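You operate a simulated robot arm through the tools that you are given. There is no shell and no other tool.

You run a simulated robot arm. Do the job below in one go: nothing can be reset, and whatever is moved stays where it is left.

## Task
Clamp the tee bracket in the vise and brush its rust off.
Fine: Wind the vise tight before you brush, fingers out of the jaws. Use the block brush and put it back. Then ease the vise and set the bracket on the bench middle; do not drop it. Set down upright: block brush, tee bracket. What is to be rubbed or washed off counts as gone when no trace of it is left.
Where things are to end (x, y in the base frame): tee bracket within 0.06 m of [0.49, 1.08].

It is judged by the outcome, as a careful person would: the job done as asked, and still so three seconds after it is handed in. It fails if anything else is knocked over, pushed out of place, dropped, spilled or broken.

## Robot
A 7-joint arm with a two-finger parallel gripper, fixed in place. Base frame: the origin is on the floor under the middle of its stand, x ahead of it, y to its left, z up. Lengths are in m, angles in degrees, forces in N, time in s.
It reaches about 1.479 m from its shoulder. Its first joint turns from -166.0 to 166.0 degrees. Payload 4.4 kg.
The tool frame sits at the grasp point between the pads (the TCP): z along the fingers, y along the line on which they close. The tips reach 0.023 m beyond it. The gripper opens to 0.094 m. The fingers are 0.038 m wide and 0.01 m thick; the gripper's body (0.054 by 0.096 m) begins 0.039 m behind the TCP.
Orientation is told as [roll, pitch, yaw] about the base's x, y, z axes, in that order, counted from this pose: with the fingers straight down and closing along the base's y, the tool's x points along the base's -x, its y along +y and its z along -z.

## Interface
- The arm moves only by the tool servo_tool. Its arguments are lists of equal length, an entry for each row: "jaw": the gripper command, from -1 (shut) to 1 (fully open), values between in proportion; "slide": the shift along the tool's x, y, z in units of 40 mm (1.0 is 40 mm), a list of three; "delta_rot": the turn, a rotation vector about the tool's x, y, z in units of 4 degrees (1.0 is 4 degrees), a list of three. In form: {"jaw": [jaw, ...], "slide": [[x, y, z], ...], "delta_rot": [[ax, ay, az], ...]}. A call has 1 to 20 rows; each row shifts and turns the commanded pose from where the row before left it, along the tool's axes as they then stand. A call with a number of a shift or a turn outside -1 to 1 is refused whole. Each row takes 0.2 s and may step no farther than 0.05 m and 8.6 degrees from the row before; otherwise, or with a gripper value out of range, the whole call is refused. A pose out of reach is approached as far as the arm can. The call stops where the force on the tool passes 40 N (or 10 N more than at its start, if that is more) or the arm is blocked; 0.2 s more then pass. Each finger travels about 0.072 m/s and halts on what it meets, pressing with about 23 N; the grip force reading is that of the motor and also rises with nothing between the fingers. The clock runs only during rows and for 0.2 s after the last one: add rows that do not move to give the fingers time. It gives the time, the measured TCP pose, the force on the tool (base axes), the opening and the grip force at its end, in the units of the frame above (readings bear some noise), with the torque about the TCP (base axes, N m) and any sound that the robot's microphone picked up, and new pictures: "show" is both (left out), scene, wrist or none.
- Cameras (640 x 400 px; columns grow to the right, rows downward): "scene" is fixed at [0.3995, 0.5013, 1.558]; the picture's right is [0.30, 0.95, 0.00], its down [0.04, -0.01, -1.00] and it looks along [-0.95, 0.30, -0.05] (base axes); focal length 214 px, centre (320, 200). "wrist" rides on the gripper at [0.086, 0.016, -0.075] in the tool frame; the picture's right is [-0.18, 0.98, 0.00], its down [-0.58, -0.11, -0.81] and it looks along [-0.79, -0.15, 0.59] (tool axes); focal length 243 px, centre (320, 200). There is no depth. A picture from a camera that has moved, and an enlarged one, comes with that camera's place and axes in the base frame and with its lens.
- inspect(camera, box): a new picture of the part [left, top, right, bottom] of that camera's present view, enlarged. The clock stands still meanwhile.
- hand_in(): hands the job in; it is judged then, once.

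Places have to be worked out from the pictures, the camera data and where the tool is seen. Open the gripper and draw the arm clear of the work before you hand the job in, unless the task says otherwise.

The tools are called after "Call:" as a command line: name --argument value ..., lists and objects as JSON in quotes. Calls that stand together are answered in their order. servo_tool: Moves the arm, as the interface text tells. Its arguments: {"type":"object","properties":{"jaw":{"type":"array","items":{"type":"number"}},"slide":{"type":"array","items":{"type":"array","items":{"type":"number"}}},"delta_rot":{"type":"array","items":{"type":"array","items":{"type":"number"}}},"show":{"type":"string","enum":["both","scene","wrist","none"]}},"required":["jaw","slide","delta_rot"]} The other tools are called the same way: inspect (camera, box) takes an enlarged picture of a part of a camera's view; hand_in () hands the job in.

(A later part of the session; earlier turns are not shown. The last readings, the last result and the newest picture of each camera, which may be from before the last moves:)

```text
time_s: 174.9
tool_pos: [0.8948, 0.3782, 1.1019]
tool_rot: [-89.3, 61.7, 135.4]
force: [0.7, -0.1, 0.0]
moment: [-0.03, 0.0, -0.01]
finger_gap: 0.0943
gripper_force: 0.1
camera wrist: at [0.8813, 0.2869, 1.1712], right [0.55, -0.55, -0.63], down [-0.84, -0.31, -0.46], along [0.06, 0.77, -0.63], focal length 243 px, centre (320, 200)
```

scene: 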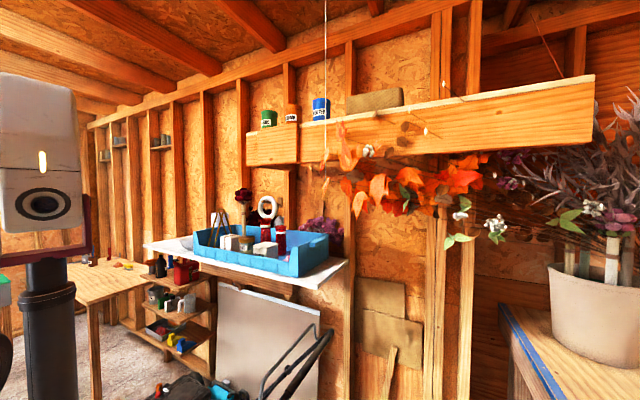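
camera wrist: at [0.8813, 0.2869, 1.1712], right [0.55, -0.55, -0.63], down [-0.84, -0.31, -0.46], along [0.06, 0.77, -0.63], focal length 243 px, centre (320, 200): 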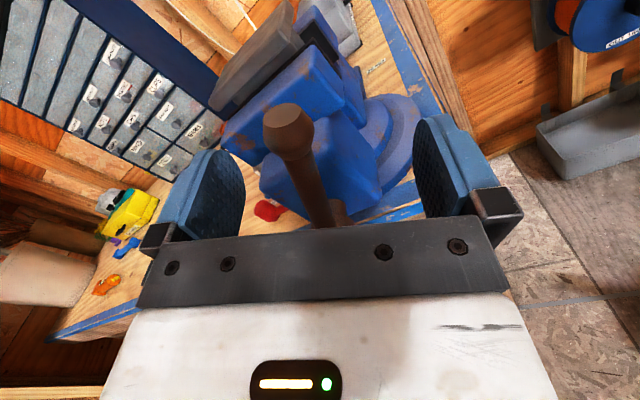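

The bar is between the pads again. I bring the finger against it and ease about 64° more.

Call:
servo_tool --jaw '[1, 1, 1, 1, 1, 1, 1, 1, 1, 1, 1, 1, 1, 1, 1, 1, 1, 1, 1]' --slide '[[0, -0.4, 0], [0, -0.45, 0], [-0.0753, -0.1568, 0], [-0.0753, -0.1568, 0], [-0.0753, -0.1568, 0], [-0.0753, -0.1568, 0], [-0.0753, -0.1568, 0], [-0.0753, -0.1568, 0], [-0.0753, -0.1568, 0], [-0.0753, -0.1568, 0], [-0.0753, -0.1568, 0], [-0.0753, -0.1568, 0], [-0.0753, -0.1568, 0], [-0.0753, -0.1568, 0], [-0.0753, -0.1568, 0], [-0.0753, -0.1568, 0], [-0.0753, -0.1568, 0], [-0.0753, -0.1568, 0], [0, 0, 0]]' --delta_rot '[[0, 0, 0], [0, 0, 0], [0, 0, -1], [0, 0, -1], [0, 0, -1], [0, 0, -1], [0, 0, -1], [0, 0, -1], [0, 0, -1], [0, 0, -1], [0, 0, -1], [0, 0, -1], [0, 0, -1], [0, 0, -1], [0, 0, -1], [0, 0, -1], [0, 0, -1], [0, 0, -1], [0, 0, 0]]' --show "wrist"

Call:
inspect --camera "wrist" --box '[240, 0, 560, 200]'

```text
time_s: 178.9
tool_pos: [0.8064, 0.4674, 1.0689]
tool_rot: [89.5, 54.2, -45.5]
force: [-0.2, -0.4, 1.4]
moment: [-0.02, -0.02, 0.02]
finger_gap: 0.0941
gripper_force: 0.0
camera wrist: at [0.7274, 0.4412, 1.1495], right [0.64, -0.64, 0.43], down [-0.4, -0.75, -0.53], along [0.66, 0.17, -0.73], focal length 243 px, centre (320, 200)
```

wrist: 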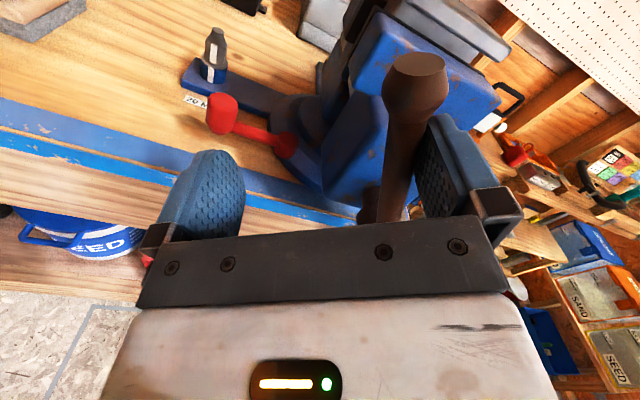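

```text
2.00 times, centred on (400, 100) of wrist
camera zoom: at [0.7274, 0.4412, 1.1495], right [0.64, -0.64, 0.43], down [-0.4, -0.75, -0.53], along [0.66, 0.17, -0.73], focal length 485 px, centre (160, 400)
```

zoom: 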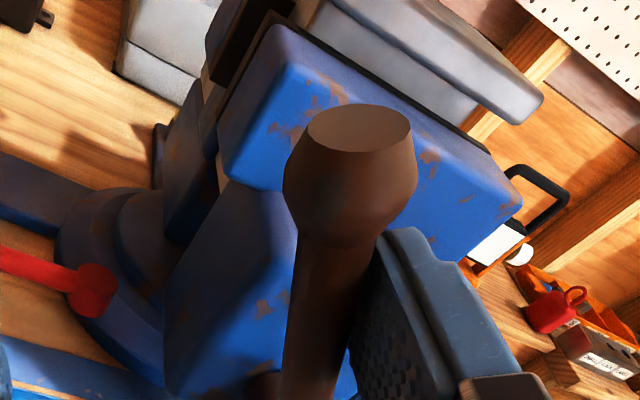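

The handle is back at its starting angle, so the vise is open as at first. I back out, rise, and start turning the tool for a bracket grasp (fingers to close across the flange's 70 mm side).

Call:
servo_tool --jaw '[1, 1, 1, 1, 1, 1, 1, 1, 1, 1, 1]' --slide '[[0, 0.2, 0], [0, 0, -0.9], [0, 0, -0.9], [0, 0, -0.9], [0, 0, -0.9], [0.81, 0.588, 0], [0.81, 0.588, 0], [0.81, 0.588, 0], [0.81, 0.588, 0], [0.81, 0.588, 0], [0, 0, 0]]' --delta_rot '[[0, 0, 0], [0, 0, 0], [0, 0, 0], [0, 0, 0], [0, 0, 0], [0, 0, 0], [0, 0, 0], [0, 0, 0], [0, 0, 0], [0, 0, 0], [0, 0, 0]]' --show "wrist"

Call:
inspect --camera "wrist" --box '[240, 0, 480, 150]'

```text
time_s: 181.3
tool_pos: [0.7113, 0.3628, 1.2757]
tool_rot: [89.4, 54.2, -45.6]
force: [-0.3, -0.2, 0.5]
moment: [0.0, -0.01, 0.01]
finger_gap: 0.0941
gripper_force: 0.1
camera wrist: at [0.632, 0.3373, 1.3553], right [0.64, -0.64, 0.42], down [-0.4, -0.75, -0.53], along [0.66, 0.17, -0.73], focal length 243 px, centre (320, 200)
```

wrist: 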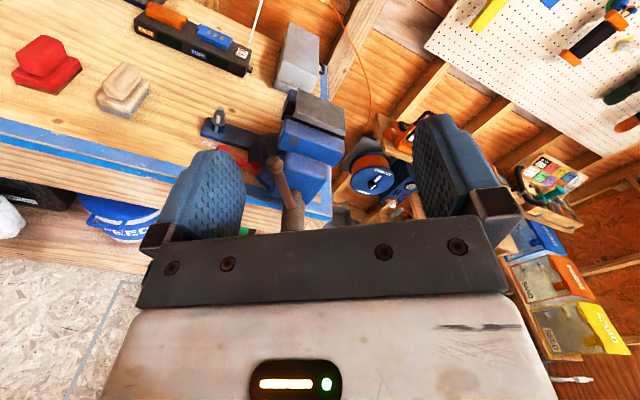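

```text
2.67 times, centred on (360, 75) of wrist
camera zoom: at [0.632, 0.3373, 1.3553], right [0.64, -0.64, 0.42], down [-0.4, -0.75, -0.53], along [0.66, 0.17, -0.73], focal length 647 px, centre (213, 533)
```

zoom: 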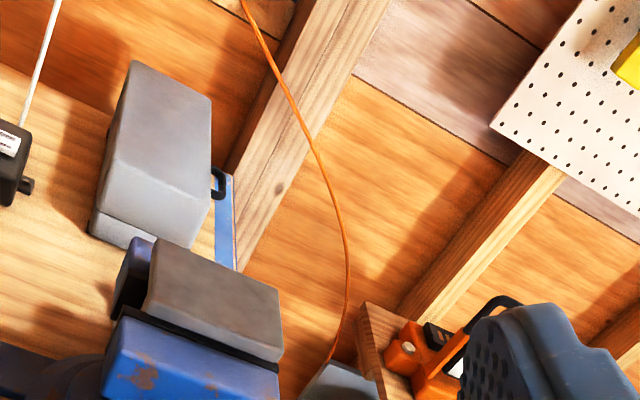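

The bracket stands in the open vise. I roll back 54° and then tip the tool down about its x axis so it ends fingers-down with the pads closing across the flange.

Call:
servo_tool --jaw '[1, 1, 1, 1, 1, 1, 1, 1, 1, 1, 1, 1, 1, 1]' --slide '[[0, 0, 0], [0, 0, 0], [0, 0, 0], [0, 0, 0], [0, 0, 0], [0, 0, 0], [0, 0, 0], [0, 0, 0], [0, 0, 0], [0, 0, 0], [0, 0, 0], [0, 0, 0], [0, 0, 0], [0, 0, 0]]' --delta_rot '[[0, 0, -1], [0, 0, -1], [0, 0, -1], [0, 0, -1], [0, 0, -1], [0, 0, -1], [0, 0, -1], [0, 0, -1], [0, 0, -1], [0, 0, -1], [0, 0, -1], [0, 0, -1], [0, 0, -1], [0, 0, -0.55]]' --show "none"

Call:
servo_tool --jaw '[1, 1, 1, 1, 1, 1, 1, 1, 1, 1, 1, 1, 1, 1, 1, 1, 1, 1, 1, 1]' --slide '[[0, 0, 0], [0, 0, 0], [0, 0, 0], [0, 0, 0], [0, 0, 0], [0, 0, 0], [0, 0, 0], [0, 0, 0], [0, 0, 0], [0, 0, 0], [0, 0, 0], [0, 0, 0], [0, 0, 0], [0, 0, 0], [0, 0, 0], [0, 0, 0], [0, 0, 0], [0, 0, 0], [0, 0, 0], [0, 0, 0]]' --delta_rot '[[1, 0, 0], [1, 0, 0], [1, 0, 0], [1, 0, 0], [1, 0, 0], [1, 0, 0], [1, 0, 0], [1, 0, 0], [1, 0, 0], [1, 0, 0], [1, 0, 0], [1, 0, 0], [1, 0, 0], [1, 0, 0], [1, 0, 0], [1, 0, 0], [1, 0, 0], [1, 0, 0], [1, 0, 0], [1, 0, 0]]' --show "wrist"

```text
time_s: 184.3
tool_pos: [0.7109, 0.3617, 1.2732]
tool_rot: [89.6, 0.0, -45.1]
force: [0.2, 0.1, -0.3]
moment: [0.0, -0.01, -0.02]
finger_gap: 0.094
gripper_force: 0.0
```

```text
time_s: 188.5
tool_pos: [0.7115, 0.3615, 1.2744]
tool_rot: [9.7, 0.0, -45.2]
force: [-0.2, -0.6, 1.2]
moment: [0.02, -0.02, 0.02]
finger_gap: 0.0939
gripper_force: 0.1
camera wrist: at [0.652, 0.4253, 1.3511], right [0.82, 0.55, 0.16], down [0.24, -0.58, 0.78], along [0.53, -0.59, -0.61], focal length 243 px, centre (320, 200)
```

wrist: 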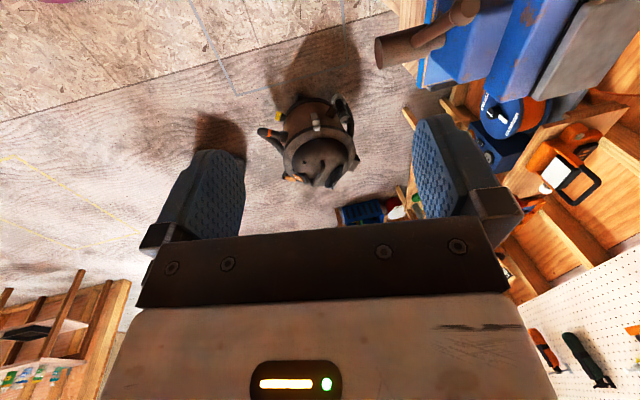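

I level the remaining 9.7° and move to look at the bracket from its side before grasping.

Call:
servo_tool --jaw '[1, 1, 1, 1, 1, 1, 1, 1, 1, 1, 1, 1]' --slide '[[0, 0, 0], [0, 0, 0], [0, 0, 0], [0.203, 0.91, 0], [0.203, 0.91, 0], [0.203, 0.91, 0], [0.203, 0.91, 0], [0.203, 0.91, 0], [0.203, 0.91, 0], [0.203, 0.91, 0], [0.203, 0.91, 0], [0, 0, 0]]' --delta_rot '[[1, 0, 0], [1, 0, 0], [0.425, 0, 0], [0, 0, 0], [0, 0, 0], [0, 0, 0], [0, 0, 0], [0, 0, 0], [0, 0, 0], [0, 0, 0], [0, 0, 0], [0, 0, 0]]' --show "wrist"

Call:
inspect --camera "wrist" --box '[210, 60, 430, 230]'

```text
time_s: 191.1
tool_pos: [0.8729, 0.6136, 1.2737]
tool_rot: [0.0, 0.0, -45.1]
force: [0.3, -0.6, 0.1]
moment: [0.01, -0.02, 0.0]
finger_gap: 0.0941
gripper_force: 0.0
camera wrist: at [0.8227, 0.6859, 1.3487], right [0.83, 0.56, 0.0], down [0.33, -0.49, 0.81], along [0.45, -0.67, -0.59], focal length 243 px, centre (320, 200)
```

wrist: 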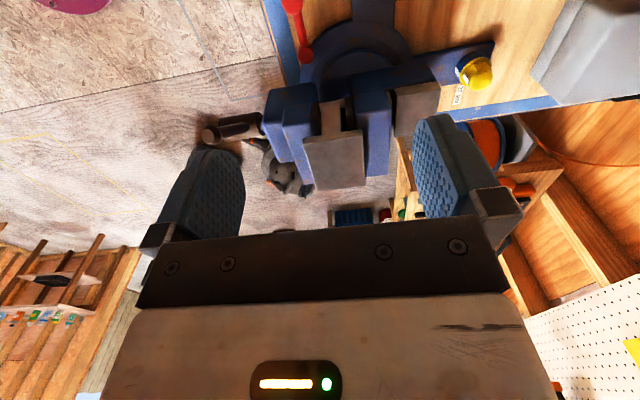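

```text
2.35 times, centred on (320, 145) of wrist
camera zoom: at [0.8227, 0.6859, 1.3487], right [0.83, 0.56, 0.0], down [0.33, -0.49, 0.81], along [0.45, -0.67, -0.59], focal length 571 px, centre (320, 329)
```

zoom: 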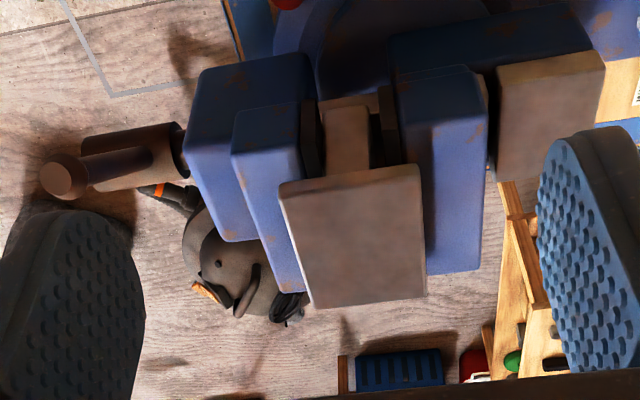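

The bracket top is clean grey all over, and there is play beside the stem. The flange measures ≈0.094 × 0.065 m, centred near (0.961, 0.522). I turn 1° to match it and move directly above.

Call:
servo_tool --jaw '[1, 1, 1, 1, 1, 1, 1, 1]' --slide '[[0, 0, 0], [-0.79, -0.017, 0], [-0.79, -0.017, 0], [-0.79, -0.017, 0], [-0.79, -0.017, 0], [0, 0, 0.7], [0, 0, 0.7], [0, 0, 0]]' --delta_rot '[[0, 0, 0.28], [0, 0, 0], [0, 0, 0], [0, 0, 0], [0, 0, 0], [0, 0, 0], [0, 0, 0], [0, 0, 0]]' --show "wrist"

Call:
inspect --camera "wrist" --box '[180, 0, 460, 190]'

```text
time_s: 192.9
tool_pos: [0.9554, 0.5202, 1.2176]
tool_rot: [0.0, 0.0, -46.2]
force: [0.5, -1.0, 1.0]
moment: [-0.01, 0.01, 0.01]
finger_gap: 0.094
gripper_force: 0.0
camera wrist: at [0.9077, 0.593, 1.2923], right [0.84, 0.55, 0.0], down [0.32, -0.5, 0.81], along [0.44, -0.67, -0.59], focal length 243 px, centre (320, 200)
```

wrist: 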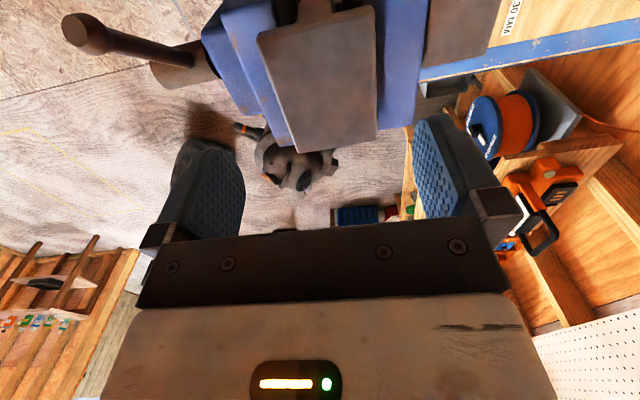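

```text
2.11 times, centred on (320, 95) of wrist
camera zoom: at [0.9077, 0.593, 1.2923], right [0.84, 0.55, 0.0], down [0.32, -0.5, 0.81], along [0.44, -0.67, -0.59], focal length 511 px, centre (320, 421)
```

zoom: 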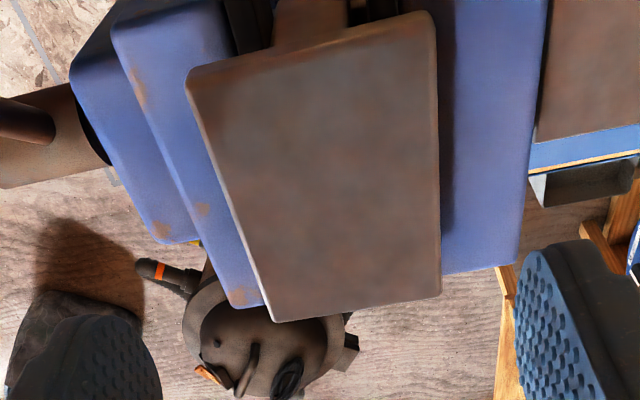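

The tool is within 5 mm of the flange centre; I correct and lower to just above the flange.

Call:
servo_tool --jaw '[1, 1, 1, 1]' --slide '[[-0.12, 0.1, 0.4], [0, 0, 0.4], [0, 0, 0.4], [0, 0, 0]]' --delta_rot '[[0, 0, 0], [0, 0, 0], [0, 0, 0], [0, 0, 0]]' --show "wrist"

Call:
inspect --camera "wrist" --box '[160, 20, 480, 240]'

```text
time_s: 193.9
tool_pos: [0.9611, 0.5183, 1.1706]
tool_rot: [0.0, 0.1, -46.2]
force: [-0.7, -0.1, -0.4]
moment: [-0.04, 0.0, 0.04]
finger_gap: 0.0939
gripper_force: 0.0
camera wrist: at [0.9129, 0.5925, 1.2446], right [0.84, 0.55, 0.0], down [0.32, -0.5, 0.81], along [0.44, -0.67, -0.59], focal length 243 px, centre (320, 200)
```

wrist: 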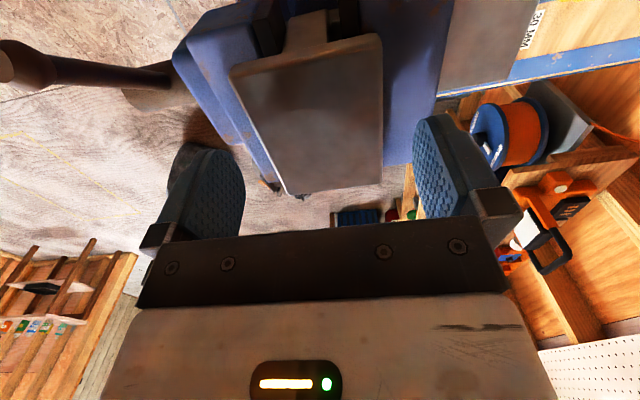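

```text
1.82 times, centred on (320, 130) of wrist
camera zoom: at [0.9129, 0.5925, 1.2446], right [0.84, 0.55, 0.0], down [0.32, -0.5, 0.81], along [0.44, -0.67, -0.59], focal length 441 px, centre (320, 327)
```

zoom: 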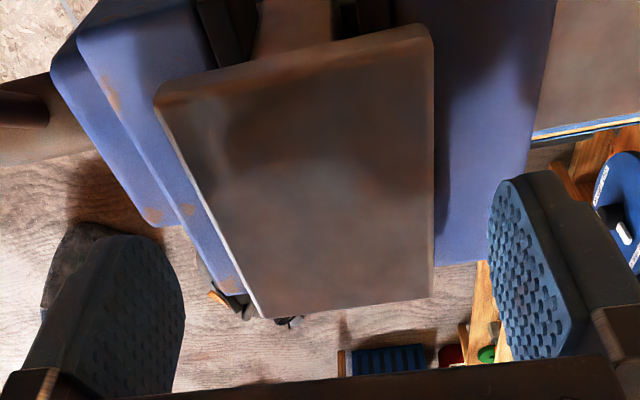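

Aligned within about 1–2 mm. I lower another 18 mm so the pads flank the flange's edges, watching for contact with the jaws.

Call:
servo_tool --jaw '[1, 1, 1, 1, 1]' --slide '[[0, 0.03, 0.15], [0, 0, 0.15], [0, 0, 0.1], [0, 0, 0.08], [0, 0, 0]]' --delta_rot '[[0, 0, 0], [0, 0, 0], [0, 0, 0], [0, 0, 0], [0, 0, 0]]' --show "wrist"

Call:
inspect --camera "wrist" --box '[140, 40, 500, 260]'

```text
time_s: 195.1
tool_pos: [0.9632, 0.5205, 1.1513]
tool_rot: [0.1, 0.1, -46.2]
force: [0.1, -0.8, -0.1]
moment: [0.0, 0.0, 0.02]
finger_gap: 0.0942
gripper_force: 0.1
camera wrist: at [0.9151, 0.5925, 1.2252], right [0.84, 0.55, 0.0], down [0.32, -0.5, 0.81], along [0.44, -0.67, -0.59], focal length 243 px, centre (320, 200)
```

wrist: 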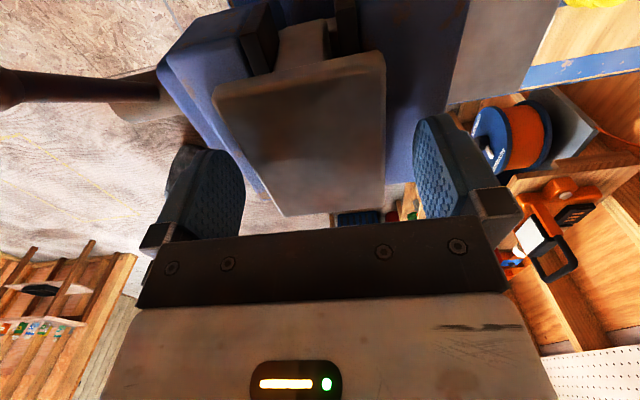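

```text
1.78 times, centred on (320, 150) of wrist
camera zoom: at [0.9151, 0.5925, 1.2252], right [0.84, 0.55, 0.0], down [0.32, -0.5, 0.81], along [0.44, -0.67, -0.59], focal length 431 px, centre (320, 289)
```

zoom: 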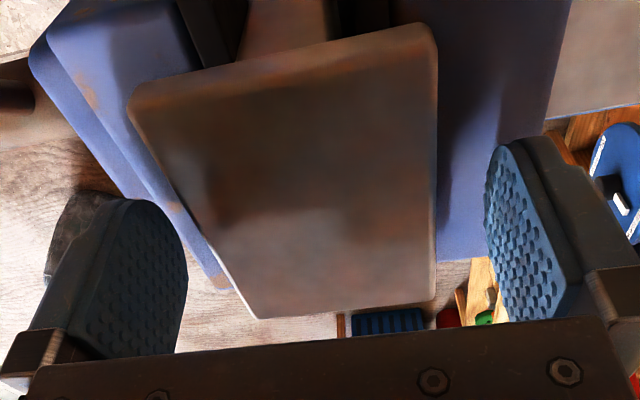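

No contact so far. I close the pads gently on the flange edges.

Call:
servo_tool --jaw '[0.6, 0.4, 0.3, 0.2, 0, -0.5, -1, -1]' --slide '[[0, 0, 0], [0, 0, 0], [0, 0, 0], [0, 0, 0], [0, 0, 0], [0, 0, 0], [0, 0, 0], [0, 0, 0]]' --delta_rot '[[0, 0, 0], [0, 0, 0], [0, 0, 0], [0, 0, 0], [0, 0, 0], [0, 0, 0], [0, 0, 0], [0, 0, 0]]' --show "wrist"

Call:
inspect --camera "wrist" --box '[140, 40, 500, 260]'

```text
time_s: 196.9
tool_pos: [0.9636, 0.5183, 1.1499]
tool_rot: [0.0, 0.1, -46.2]
force: [-0.4, 0.6, -0.3]
moment: [0.05, -0.01, 0.03]
finger_gap: 0.0676
gripper_force: 23.3
camera wrist: at [0.9151, 0.5926, 1.2254], right [0.84, 0.55, 0.0], down [0.32, -0.5, 0.81], along [0.44, -0.67, -0.59], focal length 243 px, centre (320, 200)
```

wrist: 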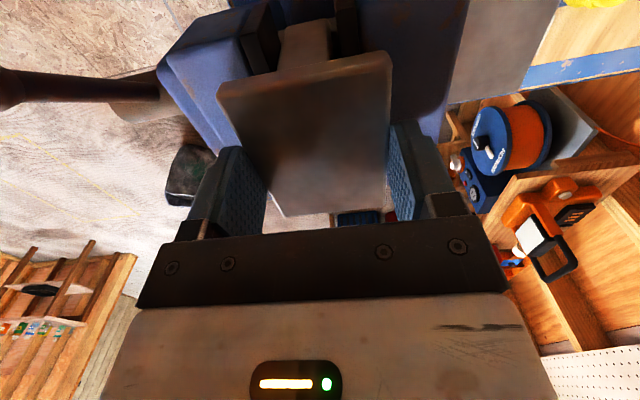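

```text
1.78 times, centred on (320, 150) of wrist
camera zoom: at [0.9151, 0.5926, 1.2254], right [0.84, 0.55, 0.0], down [0.32, -0.5, 0.81], along [0.44, -0.67, -0.59], focal length 431 px, centre (320, 289)
```

zoom: 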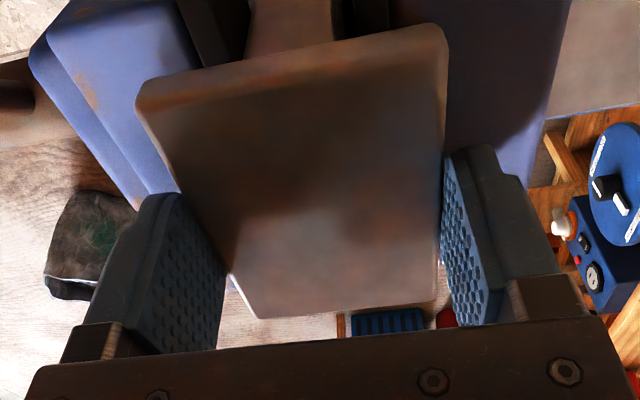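

Gripped: flange 67.6 mm wide, 23 N. I lift slowly and watch the force.

Call:
servo_tool --jaw '[-1, -1, -1, -1, -1]' --slide '[[0, 0, -0.1], [0, 0, -0.15], [0, 0, -0.2], [0, 0, -0.2], [0, 0, 0]]' --delta_rot '[[0, 0, 0], [0, 0, 0], [0, 0, 0], [0, 0, 0], [0, 0, 0]]' --show "wrist"

Call:
inspect --camera "wrist" --box '[140, 0, 500, 220]'

```text
time_s: 198.1
tool_pos: [0.9633, 0.5188, 1.1766]
tool_rot: [-0.2, 0.2, -46.3]
force: [0.1, 0.5, -2.8]
moment: [0.01, -0.02, -0.03]
finger_gap: 0.0675
gripper_force: 23.1
camera wrist: at [0.9155, 0.5933, 1.2513], right [0.84, 0.55, 0.0], down [0.32, -0.5, 0.81], along [0.44, -0.67, -0.59], focal length 243 px, centre (320, 200)
```

wrist: 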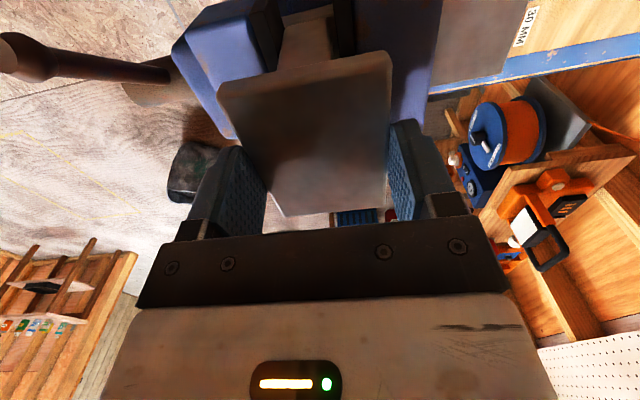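

```text
1.78 times, centred on (320, 110) of wrist
camera zoom: at [0.9155, 0.5933, 1.2513], right [0.84, 0.55, 0.0], down [0.32, -0.5, 0.81], along [0.44, -0.67, -0.59], focal length 431 px, centre (320, 360)
```

zoom: 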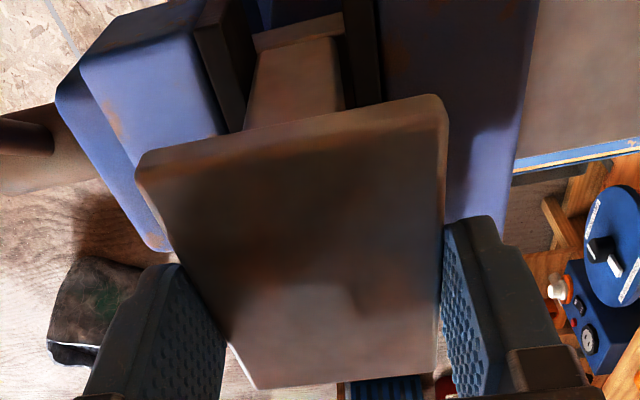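

The bracket comes up cleanly (about 3 N of weight). I lift it well clear.

Call:
servo_tool --jaw '[-1, -1, -1, -1, -1]' --slide '[[0, 0, -0.5], [0, 0, -0.8], [0, 0, -0.8], [0, 0, -0.8], [0, 0, 0]]' --delta_rot '[[0, 0, 0], [0, 0, 0], [0, 0, 0], [0, 0, 0], [0, 0, 0]]' --show "wrist"

Call:
inspect --camera "wrist" --box '[140, 0, 500, 220]'

```text
time_s: 199.3
tool_pos: [0.9635, 0.5208, 1.2929]
tool_rot: [0.0, 0.1, -46.2]
force: [-0.1, -0.9, -3.9]
moment: [0.01, -0.02, 0.02]
finger_gap: 0.0676
gripper_force: 23.3
camera wrist: at [0.9156, 0.5933, 1.3669], right [0.84, 0.55, 0.0], down [0.32, -0.5, 0.81], along [0.44, -0.67, -0.59], focal length 243 px, centre (320, 200)
```

wrist: 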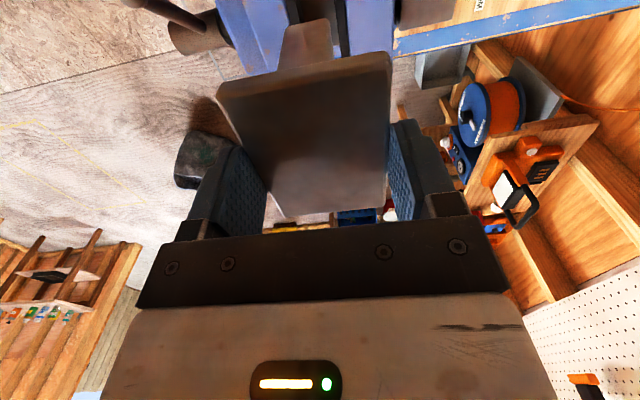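

```text
1.78 times, centred on (320, 110) of wrist
camera zoom: at [0.9156, 0.5933, 1.3669], right [0.84, 0.55, 0.0], down [0.32, -0.5, 0.81], along [0.44, -0.67, -0.59], focal length 431 px, centre (320, 360)
```

zoom: 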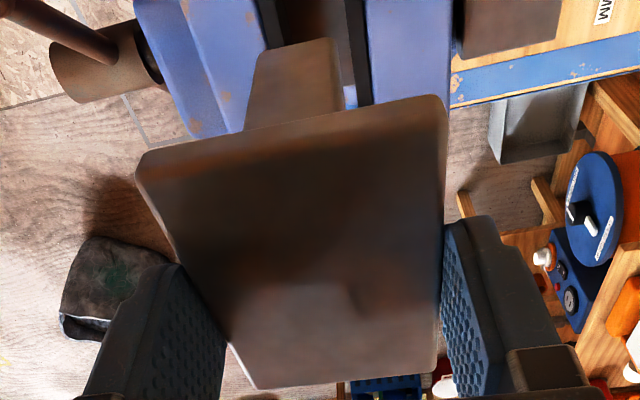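

The bracket is clear of the vise (height estimated ≈0.08 m, stem down). I carry it along the bench to above the middle (0.49, 1.08).

Call:
servo_tool --jaw '[-1, -1, -1, -1, -1, -1, -1, -1, -1, -1, -1, -1, -1, -1, -1, -1, -1, -1, -1, -1]' --slide '[[0.5, 0.03, 0], [0.96, 0.06, 0], [0.96, 0.06, 0], [0.96, 0.06, 0], [0.96, 0.06, 0], [0.96, 0.06, 0], [0.96, 0.06, 0], [0.96, 0.06, 0], [0.96, 0.06, 0], [0.96, 0.06, 0], [0.96, 0.06, 0], [0.96, 0.06, 0], [0.96, 0.06, 0], [0.96, 0.06, 0], [0.96, 0.06, 0], [0.96, 0.06, 0], [0.96, 0.06, 0], [0.96, 0.06, 0], [0.96, 0.06, 0], [0.5, 0.03, 0]]' --delta_rot '[[0, 0, 0], [0, 0, 0], [0, 0, 0], [0, 0, 0], [0, 0, 0], [0, 0, 0], [0, 0, 0], [0, 0, 0], [0, 0, 0], [0, 0, 0], [0, 0, 0], [0, 0, 0], [0, 0, 0], [0, 0, 0], [0, 0, 0], [0, 0, 0], [0, 0, 0], [0, 0, 0], [0, 0, 0], [0, 0, 0]]' --show "wrist"

```text
time_s: 203.5
tool_pos: [0.4906, 1.0806, 1.2939]
tool_rot: [0.0, 0.1, -46.3]
force: [0.1, -0.5, -1.6]
moment: [-0.02, 0.02, -0.01]
finger_gap: 0.0677
gripper_force: 22.7
camera wrist: at [0.4432, 1.1518, 1.3686], right [0.84, 0.55, 0.0], down [0.32, -0.5, 0.81], along [0.44, -0.67, -0.59], focal length 243 px, centre (320, 200)
```

wrist: 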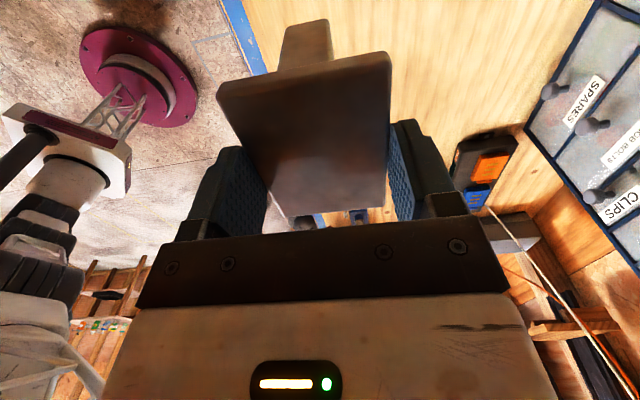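

I am over (0.491, 1.081) and the bench below is clear. I descend to z ≈1.09.

Call:
servo_tool --jaw '[-1, -1, -1, -1, -1, -1, -1]' --slide '[[0, 0, 0.8], [0, 0, 0.9], [0, 0, 0.9], [0, 0, 0.9], [0, 0, 0.9], [0, 0, 0.7], [0, 0, 0]]' --delta_rot '[[0, 0, 0], [0, 0, 0], [0, 0, 0], [0, 0, 0], [0, 0, 0], [0, 0, 0], [0, 0, 0]]' --show "wrist"

Call:
inspect --camera "wrist" --box '[140, 0, 500, 220]'

```text
time_s: 205.1
tool_pos: [0.4887, 1.0793, 1.0858]
tool_rot: [0.1, 0.0, -46.0]
force: [0.0, -0.7, -3.3]
moment: [0.03, 0.0, 0.01]
finger_gap: 0.0676
gripper_force: 23.3
camera wrist: at [0.4417, 1.1528, 1.1618], right [0.84, 0.55, 0.0], down [0.32, -0.5, 0.81], along [0.44, -0.68, -0.59], focal length 243 px, centre (320, 200)
```

wrist: 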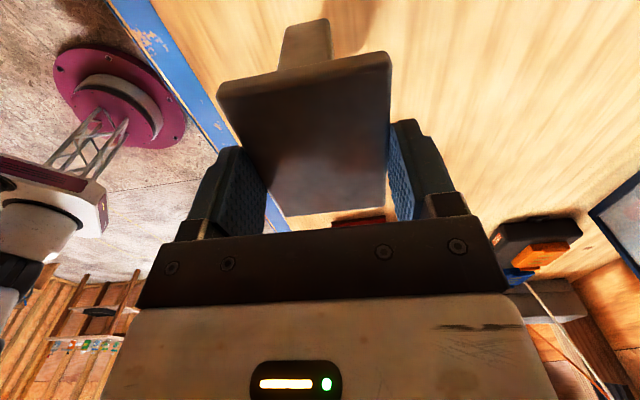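

```text
1.78 times, centred on (320, 110) of wrist
camera zoom: at [0.4417, 1.1528, 1.1618], right [0.84, 0.55, 0.0], down [0.32, -0.5, 0.81], along [0.44, -0.68, -0.59], focal length 431 px, centre (320, 360)
```

zoom: 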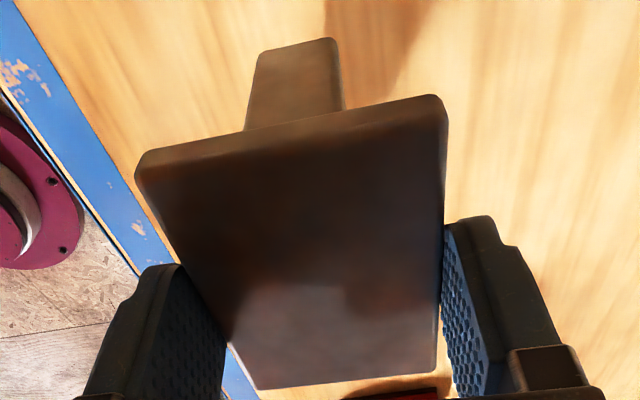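

Nothing touched yet. I go down slowly in small steps.

Call:
servo_tool --jaw '[-1, -1, -1, -1]' --slide '[[0, 0, 0.25], [0, 0, 0.2], [0, 0, 0.15], [0, 0, 0]]' --delta_rot '[[0, 0, 0], [0, 0, 0], [0, 0, 0], [0, 0, 0]]' --show "none"

Call:
inspect --camera "wrist" --box '[200, 0, 440, 140]'

```text
time_s: 206.1
tool_pos: [0.4916, 1.0794, 1.0655]
tool_rot: [-0.1, 0.1, -46.2]
force: [-0.2, -0.2, -2.8]
moment: [0.04, 0.0, -0.02]
finger_gap: 0.0674
gripper_force: 23.7
```

```text
2.67 times, centred on (320, 70) of wrist
camera zoom: at [0.4432, 1.1529, 1.1399], right [0.84, 0.55, 0.0], down [0.32, -0.5, 0.81], along [0.44, -0.67, -0.59], focal length 647 px, centre (320, 547)
```

zoom: 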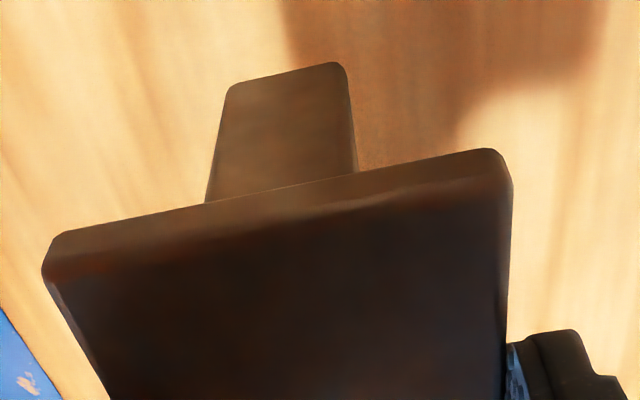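

Weight only (−2.8 N), no contact. I continue in 4 mm steps.

Call:
servo_tool --jaw '[-1, -1, -1, -1]' --slide '[[0, 0, 0.1], [0, 0, 0.1], [0, 0, 0.1], [0, 0, 0]]' --delta_rot '[[0, 0, 0], [0, 0, 0], [0, 0, 0], [0, 0, 0]]' --show "none"

Call:
inspect --camera "wrist" --box '[200, 0, 440, 140]'

```text
time_s: 207.1
tool_pos: [0.4913, 1.0787, 1.0541]
tool_rot: [-0.1, 0.2, -46.2]
force: [-0.3, -1.0, -2.3]
moment: [0.02, 0.03, -0.01]
finger_gap: 0.0678
gripper_force: 22.9
```

```text
2.67 times, centred on (320, 70) of wrist
camera zoom: at [0.4425, 1.153, 1.1275], right [0.84, 0.55, 0.0], down [0.32, -0.5, 0.81], along [0.44, -0.67, -0.59], focal length 647 px, centre (320, 547)
```

zoom: 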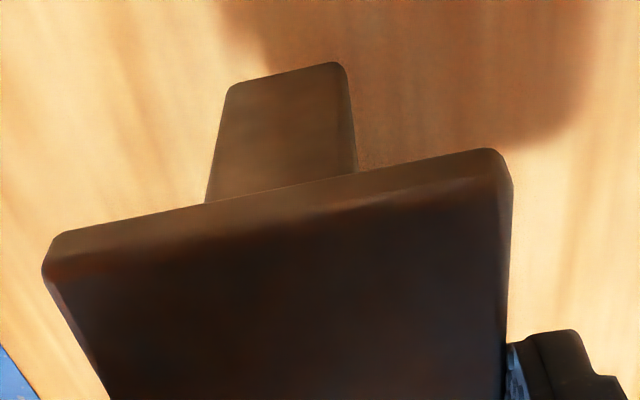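

Still only weight. I continue with 2–3 mm steps.

Call:
servo_tool --jaw '[-1, -1, -1, -1]' --slide '[[0, 0, 0.07], [0, 0, 0.07], [0, 0, 0.07], [0, 0, 0]]' --delta_rot '[[0, 0, 0], [0, 0, 0], [0, 0, 0], [0, 0, 0]]' --show "none"

Call:
inspect --camera "wrist" --box '[200, 0, 440, 140]'

```text
time_s: 208.1
tool_pos: [0.4921, 1.0791, 1.0453]
tool_rot: [-0.1, 0.1, -46.2]
force: [-0.6, 0.4, -2.9]
moment: [0.0, 0.02, 0.05]
finger_gap: 0.0679
gripper_force: 23.3
```

```text
2.67 times, centred on (320, 70) of wrist
camera zoom: at [0.4432, 1.1531, 1.1197], right [0.84, 0.55, 0.0], down [0.32, -0.5, 0.81], along [0.44, -0.67, -0.59], focal length 647 px, centre (320, 547)
```

zoom: 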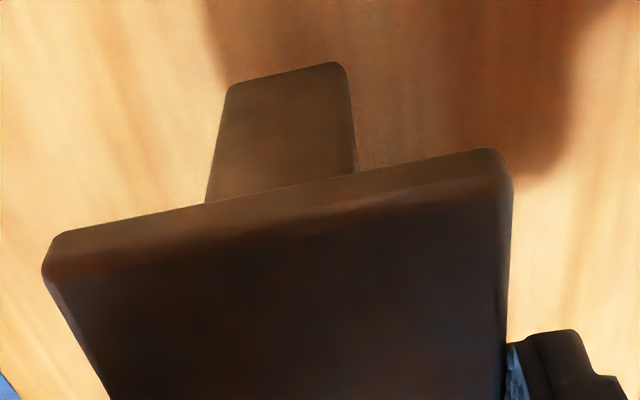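

No contact yet; further small steps.

Call:
servo_tool --jaw '[-1, -1, -1, -1]' --slide '[[0, 0, 0.06], [0, 0, 0.06], [0, 0, 0.05], [0, 0, 0]]' --delta_rot '[[0, 0, 0], [0, 0, 0], [0, 0, 0], [0, 0, 0]]' --show "none"

Call:
inspect --camera "wrist" --box '[200, 0, 440, 140]'

```text
time_s: 209.1
tool_pos: [0.4911, 1.0795, 1.0385]
tool_rot: [0.1, 0.0, -46.3]
force: [-0.2, -0.3, -2.7]
moment: [-0.02, 0.0, 0.0]
finger_gap: 0.0677
gripper_force: 23.3
```

```text
2.67 times, centred on (320, 70) of wrist
camera zoom: at [0.4428, 1.153, 1.1131], right [0.84, 0.55, 0.0], down [0.32, -0.5, 0.81], along [0.44, -0.68, -0.59], focal length 647 px, centre (320, 547)
```

zoom: 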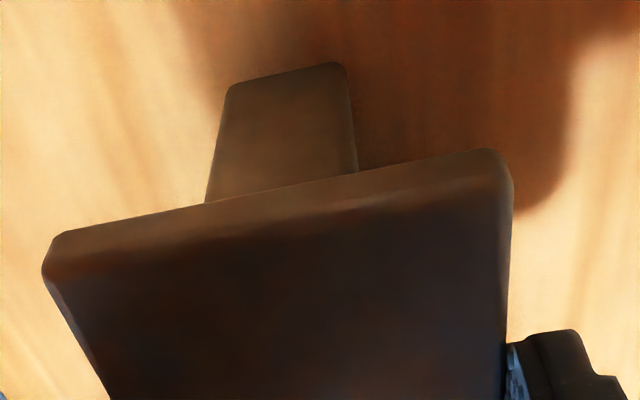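

Call:
servo_tool --jaw '[-1, -1, -1, -1]' --slide '[[0, 0, 0.05], [0, 0, 0.05], [0, 0, 0.05], [0, 0, 0]]' --delta_rot '[[0, 0, 0], [0, 0, 0], [0, 0, 0], [0, 0, 0]]' --show "none"

Call:
inspect --camera "wrist" --box '[200, 0, 440, 140]'

```text
time_s: 210.1
tool_pos: [0.4913, 1.079, 1.0354]
tool_rot: [0.1, 0.0, -46.1]
force: [-1.6, -7.4, 17.6]
moment: [-0.27, 0.21, 0.01]
finger_gap: 0.0679
gripper_force: 23.3
```

```text
2.67 times, centred on (320, 70) of wrist
camera zoom: at [0.4425, 1.1527, 1.1099], right [0.84, 0.55, 0.0], down [0.32, -0.5, 0.81], along [0.44, -0.67, -0.59], focal length 647 px, centre (320, 547)
```

zoom: 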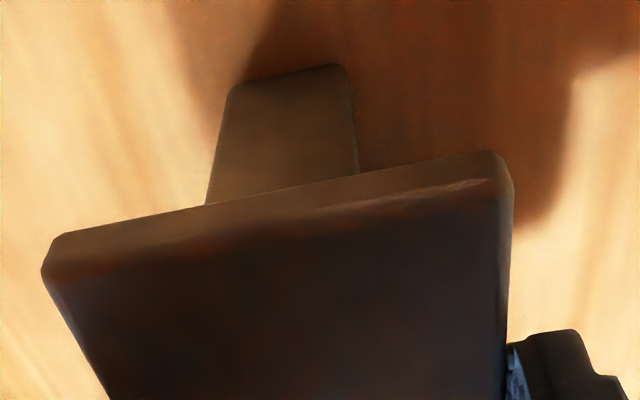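

Contact: about 18 N upward at z 1.035, so the stem is on the bench. I relax the press slightly and check.

Call:
servo_tool --jaw '[-1, -1, -1]' --slide '[[0, 0, -0.025], [0, 0, -0.015], [0, 0, 0]]' --delta_rot '[[0, 0, 0], [0, 0, 0], [0, 0, 0]]' --show "none"

```text
time_s: 210.9
tool_pos: [0.491, 1.0795, 1.0346]
tool_rot: [0.0, 0.1, -46.2]
force: [-2.2, 3.9, 16.0]
moment: [0.26, 0.17, -0.04]
finger_gap: 0.0676
gripper_force: 23.0
```

Still 16 N; a little more relief.

Call:
servo_tool --jaw '[-1, -1, -1]' --slide '[[0, 0, -0.02], [0, 0, -0.01], [0, 0, 0]]' --delta_rot '[[0, 0, 0], [0, 0, 0], [0, 0, 0]]' --show "none"

```text
time_s: 211.7
tool_pos: [0.4911, 1.0793, 1.0334]
tool_rot: [-0.1, 0.1, -46.2]
force: [-2.8, -1.5, 5.6]
moment: [0.16, 0.32, 0.13]
finger_gap: 0.068
gripper_force: 22.6
```

About 6 N of contact remains — the bracket rests on the bench. I open the pads gently.

Call:
servo_tool --jaw '[0.48, 0.52, 0.58, 0.66, 0.76, 0.88, 1, 1]' --slide '[[0, 0, 0], [0, 0, 0], [0, 0, 0], [0, 0, 0], [0, 0, 0], [0, 0, 0], [0, 0, 0], [0, 0, 0]]' --delta_rot '[[0, 0, 0], [0, 0, 0], [0, 0, 0], [0, 0, 0], [0, 0, 0], [0, 0, 0], [0, 0, 0], [0, 0, 0]]' --show "wrist"

Call:
inspect --camera "wrist" --box '[140, 0, 500, 220]'

```text
time_s: 213.5
tool_pos: [0.491, 1.0799, 1.0359]
tool_rot: [0.0, 0.0, -46.2]
force: [0.9, -0.6, 1.0]
moment: [0.01, -0.03, 0.02]
finger_gap: 0.0938
gripper_force: 0.1
camera wrist: at [0.4429, 1.1528, 1.11], right [0.84, 0.55, 0.0], down [0.32, -0.5, 0.81], along [0.44, -0.67, -0.59], focal length 243 px, centre (320, 200)
```

wrist: 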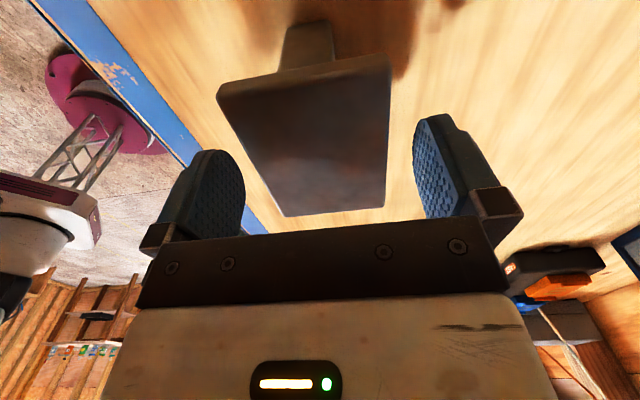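

```text
1.78 times, centred on (320, 110) of wrist
camera zoom: at [0.4429, 1.1528, 1.11], right [0.84, 0.55, 0.0], down [0.32, -0.5, 0.81], along [0.44, -0.67, -0.59], focal length 431 px, centre (320, 360)
```

zoom: 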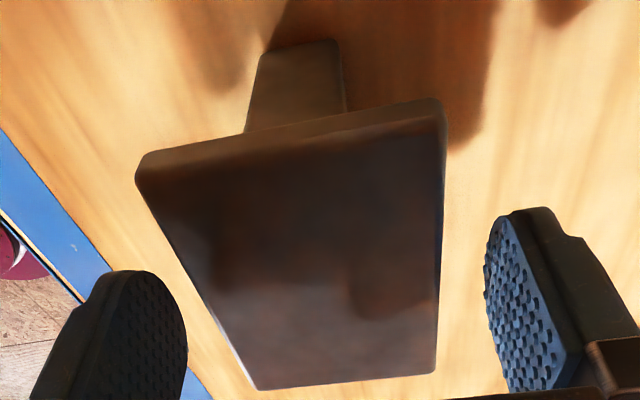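

The bracket stands on its own, upright. I rise straight up between it without touching.

Call:
servo_tool --jaw '[1, 1, 1, 1, 1, 1, 1, 1]' --slide '[[0, 0, -0.2], [0, 0, -0.4], [0, 0, -0.7], [0, 0, -1], [0, 0, -1], [0, 0, -1], [0, 0, -1], [0, 0, 0]]' --delta_rot '[[0, 0, 0], [0, 0, 0], [0, 0, 0], [0, 0, 0], [0, 0, 0], [0, 0, 0], [0, 0, 0], [0, 0, 0]]' --show "wrist"

```text
time_s: 215.3
tool_pos: [0.4903, 1.0794, 1.2451]
tool_rot: [0.1, 0.2, -46.1]
force: [-0.1, 0.0, 1.2]
moment: [0.04, 0.02, -0.02]
finger_gap: 0.0942
gripper_force: 0.0
camera wrist: at [0.4424, 1.1529, 1.3204], right [0.84, 0.55, 0.0], down [0.32, -0.5, 0.81], along [0.44, -0.67, -0.59], focal length 243 px, centre (320, 200)
```

wrist: 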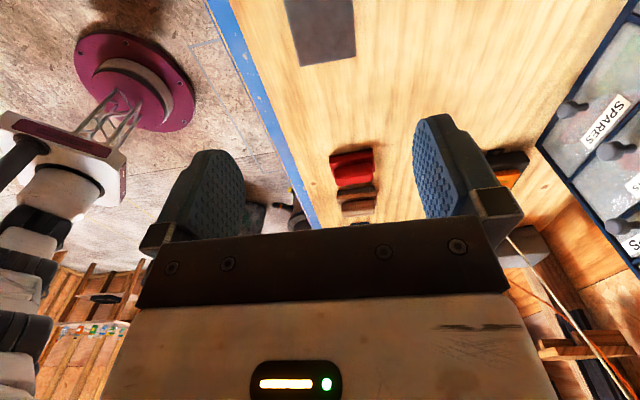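

The bracket stands alone at the bench middle. I draw back toward the robot and up for a clear look at everything.

Call:
servo_tool --jaw '[1, 1, 1, 1, 1, 1, 1, 1]' --slide '[[0, 0, -1], [0, -0.9, -0.6], [0, -1, 0], [0, -1, 0], [0, -1, 0], [0, -1, 0], [0, -1, 0], [0, 0, 0]]' --delta_rot '[[0, 0, 0], [0, 0, 0], [0, 0, 0], [0, 0, 0], [0, 0, 0], [0, 0, 0], [0, 0, 0], [0, 0, 0]]' --show "both"

Call:
inspect --camera "wrist" --box '[320, 0, 640, 200]'

```text
time_s: 217.1
tool_pos: [0.3193, 0.9146, 1.3092]
tool_rot: [0.0, 0.2, -46.2]
force: [-0.4, -0.7, -0.7]
moment: [0.02, -0.02, 0.03]
finger_gap: 0.0938
gripper_force: 0.1
camera wrist: at [0.272, 0.9883, 1.3837], right [0.84, 0.55, 0.0], down [0.32, -0.5, 0.81], along [0.44, -0.67, -0.59], focal length 243 px, centre (320, 200)
```

scene: 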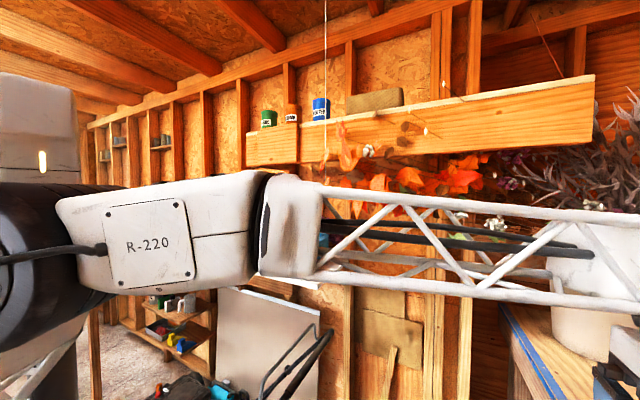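
wrist: 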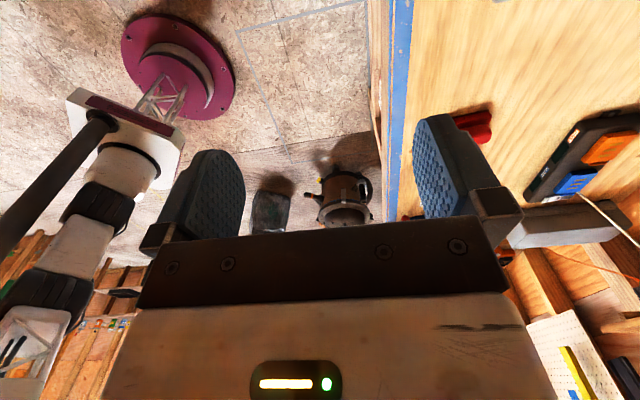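

```text
2.00 times, centred on (480, 100) of wrist
camera zoom: at [0.272, 0.9883, 1.3837], right [0.84, 0.55, 0.0], down [0.32, -0.5, 0.81], along [0.44, -0.67, -0.59], focal length 485 px, centre (0, 400)
```

zoom: 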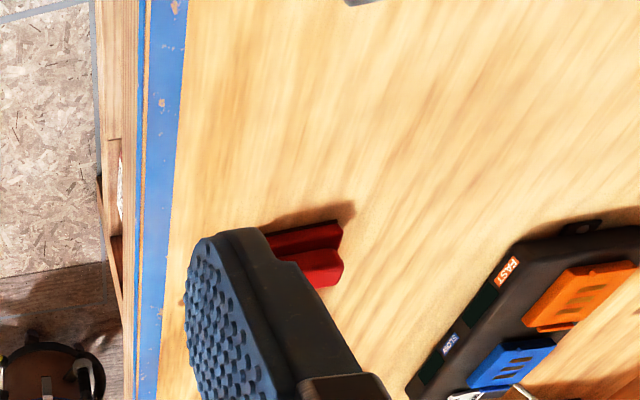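

I turn the tool to face the bench for a last look at the bracket, brush and vise.

Call:
servo_tool --jaw '[1, 1, 1, 1, 1, 1, 1, 1, 1, 1, 1, 1, 1, 1, 1, 1, 1, 1, 1, 1]' --slide '[[0, 0, 0], [0, 0, 0], [0, 0, 0], [0, 0, 0], [0, 0, 0], [0, 0, 0], [0, 0, 0], [0, 0, 0], [0, 0, 0], [0, 0, 0], [0, 0, 0], [0, 0, 0], [0, 0, 0], [0, 0, 0], [0, 0, 0], [0, 0, 0], [0, 0, 0], [0, 0, 0], [0, 0, 0], [0, 0, 0]]' --delta_rot '[[0, 0, -1], [0, 0, -1], [0, 0, -1], [0, 0, -1], [0, 0, -1], [0, 0, -1], [0, 0, -1], [0, 0, -1], [0, 0, -1], [0, 0, -1], [0, 0, -1], [0, 0, -1], [0, 0, -1], [0, 0, -1], [0, 0, -1], [0, 0, -1], [0, 0, -1], [0, 0, -1], [0, 0, -1], [0, 0, -1]]' --show "wrist"

Call:
inspect --camera "wrist" --box '[200, 60, 440, 210]'

```text
time_s: 221.3
tool_pos: [0.3196, 0.9165, 1.3118]
tool_rot: [0.0, -0.1, 33.9]
force: [0.2, 0.5, 0.3]
moment: [0.01, 0.01, 0.01]
finger_gap: 0.0939
gripper_force: 0.1
camera wrist: at [0.239, 0.8812, 1.3859], right [-0.39, 0.92, 0.0], down [0.54, 0.23, 0.81], along [0.74, 0.32, -0.59], focal length 243 px, centre (320, 200)
```

wrist: 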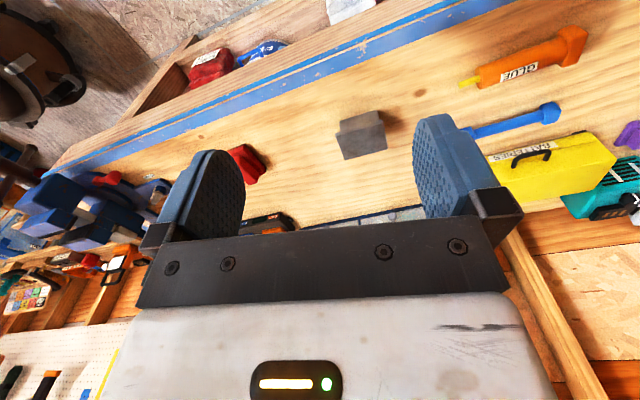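

```text
2.67 times, centred on (320, 135) of wrist
camera zoom: at [0.239, 0.8812, 1.3859], right [-0.39, 0.92, 0.0], down [0.54, 0.23, 0.81], along [0.74, 0.32, -0.59], focal length 647 px, centre (320, 373)
```

zoom: 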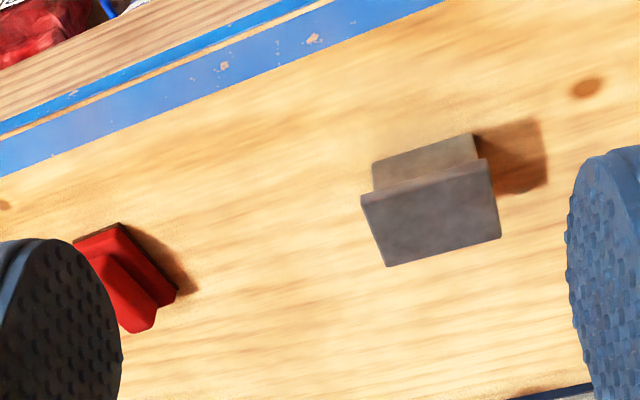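

The bracket stands upright at the bench middle. I zoom in on its top once more for any trace of rust.

Call:
inspect --camera "wrist" --box '[330, 105, 394, 165]'

Call:
inspect --camera "wrist" --box '[0, 130, 290, 260]'

```text
6.67 times, centred on (362, 135) of wrist
camera zoom: at [0.239, 0.8812, 1.3859], right [-0.39, 0.92, 0.0], down [0.54, 0.23, 0.81], along [0.74, 0.32, -0.59], focal length 1618 px, centre (40, 633)
```

zoom: 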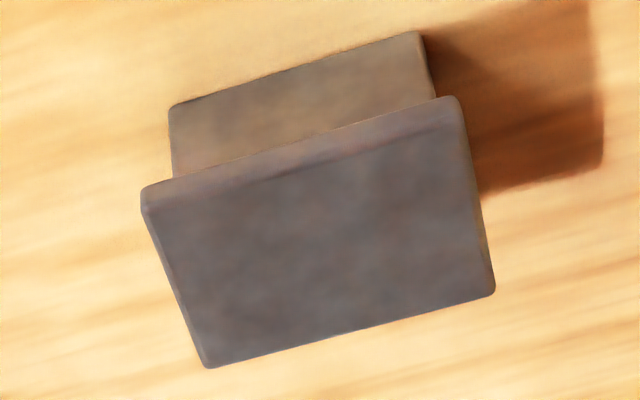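

```text
2.21 times, centred on (145, 195) of wrist
camera zoom: at [0.239, 0.8812, 1.3859], right [-0.39, 0.92, 0.0], down [0.54, 0.23, 0.81], along [0.74, 0.32, -0.59], focal length 535 px, centre (706, 211)
```

zoom: 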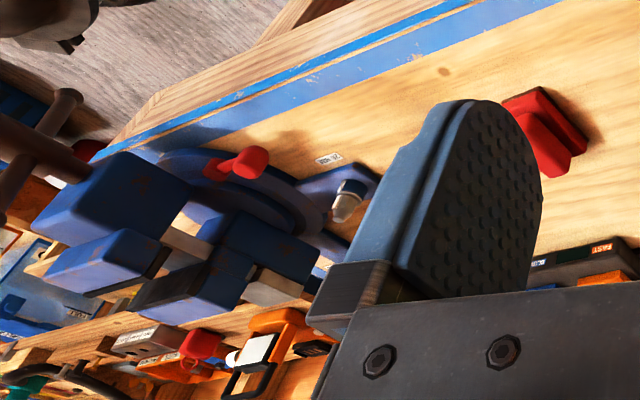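

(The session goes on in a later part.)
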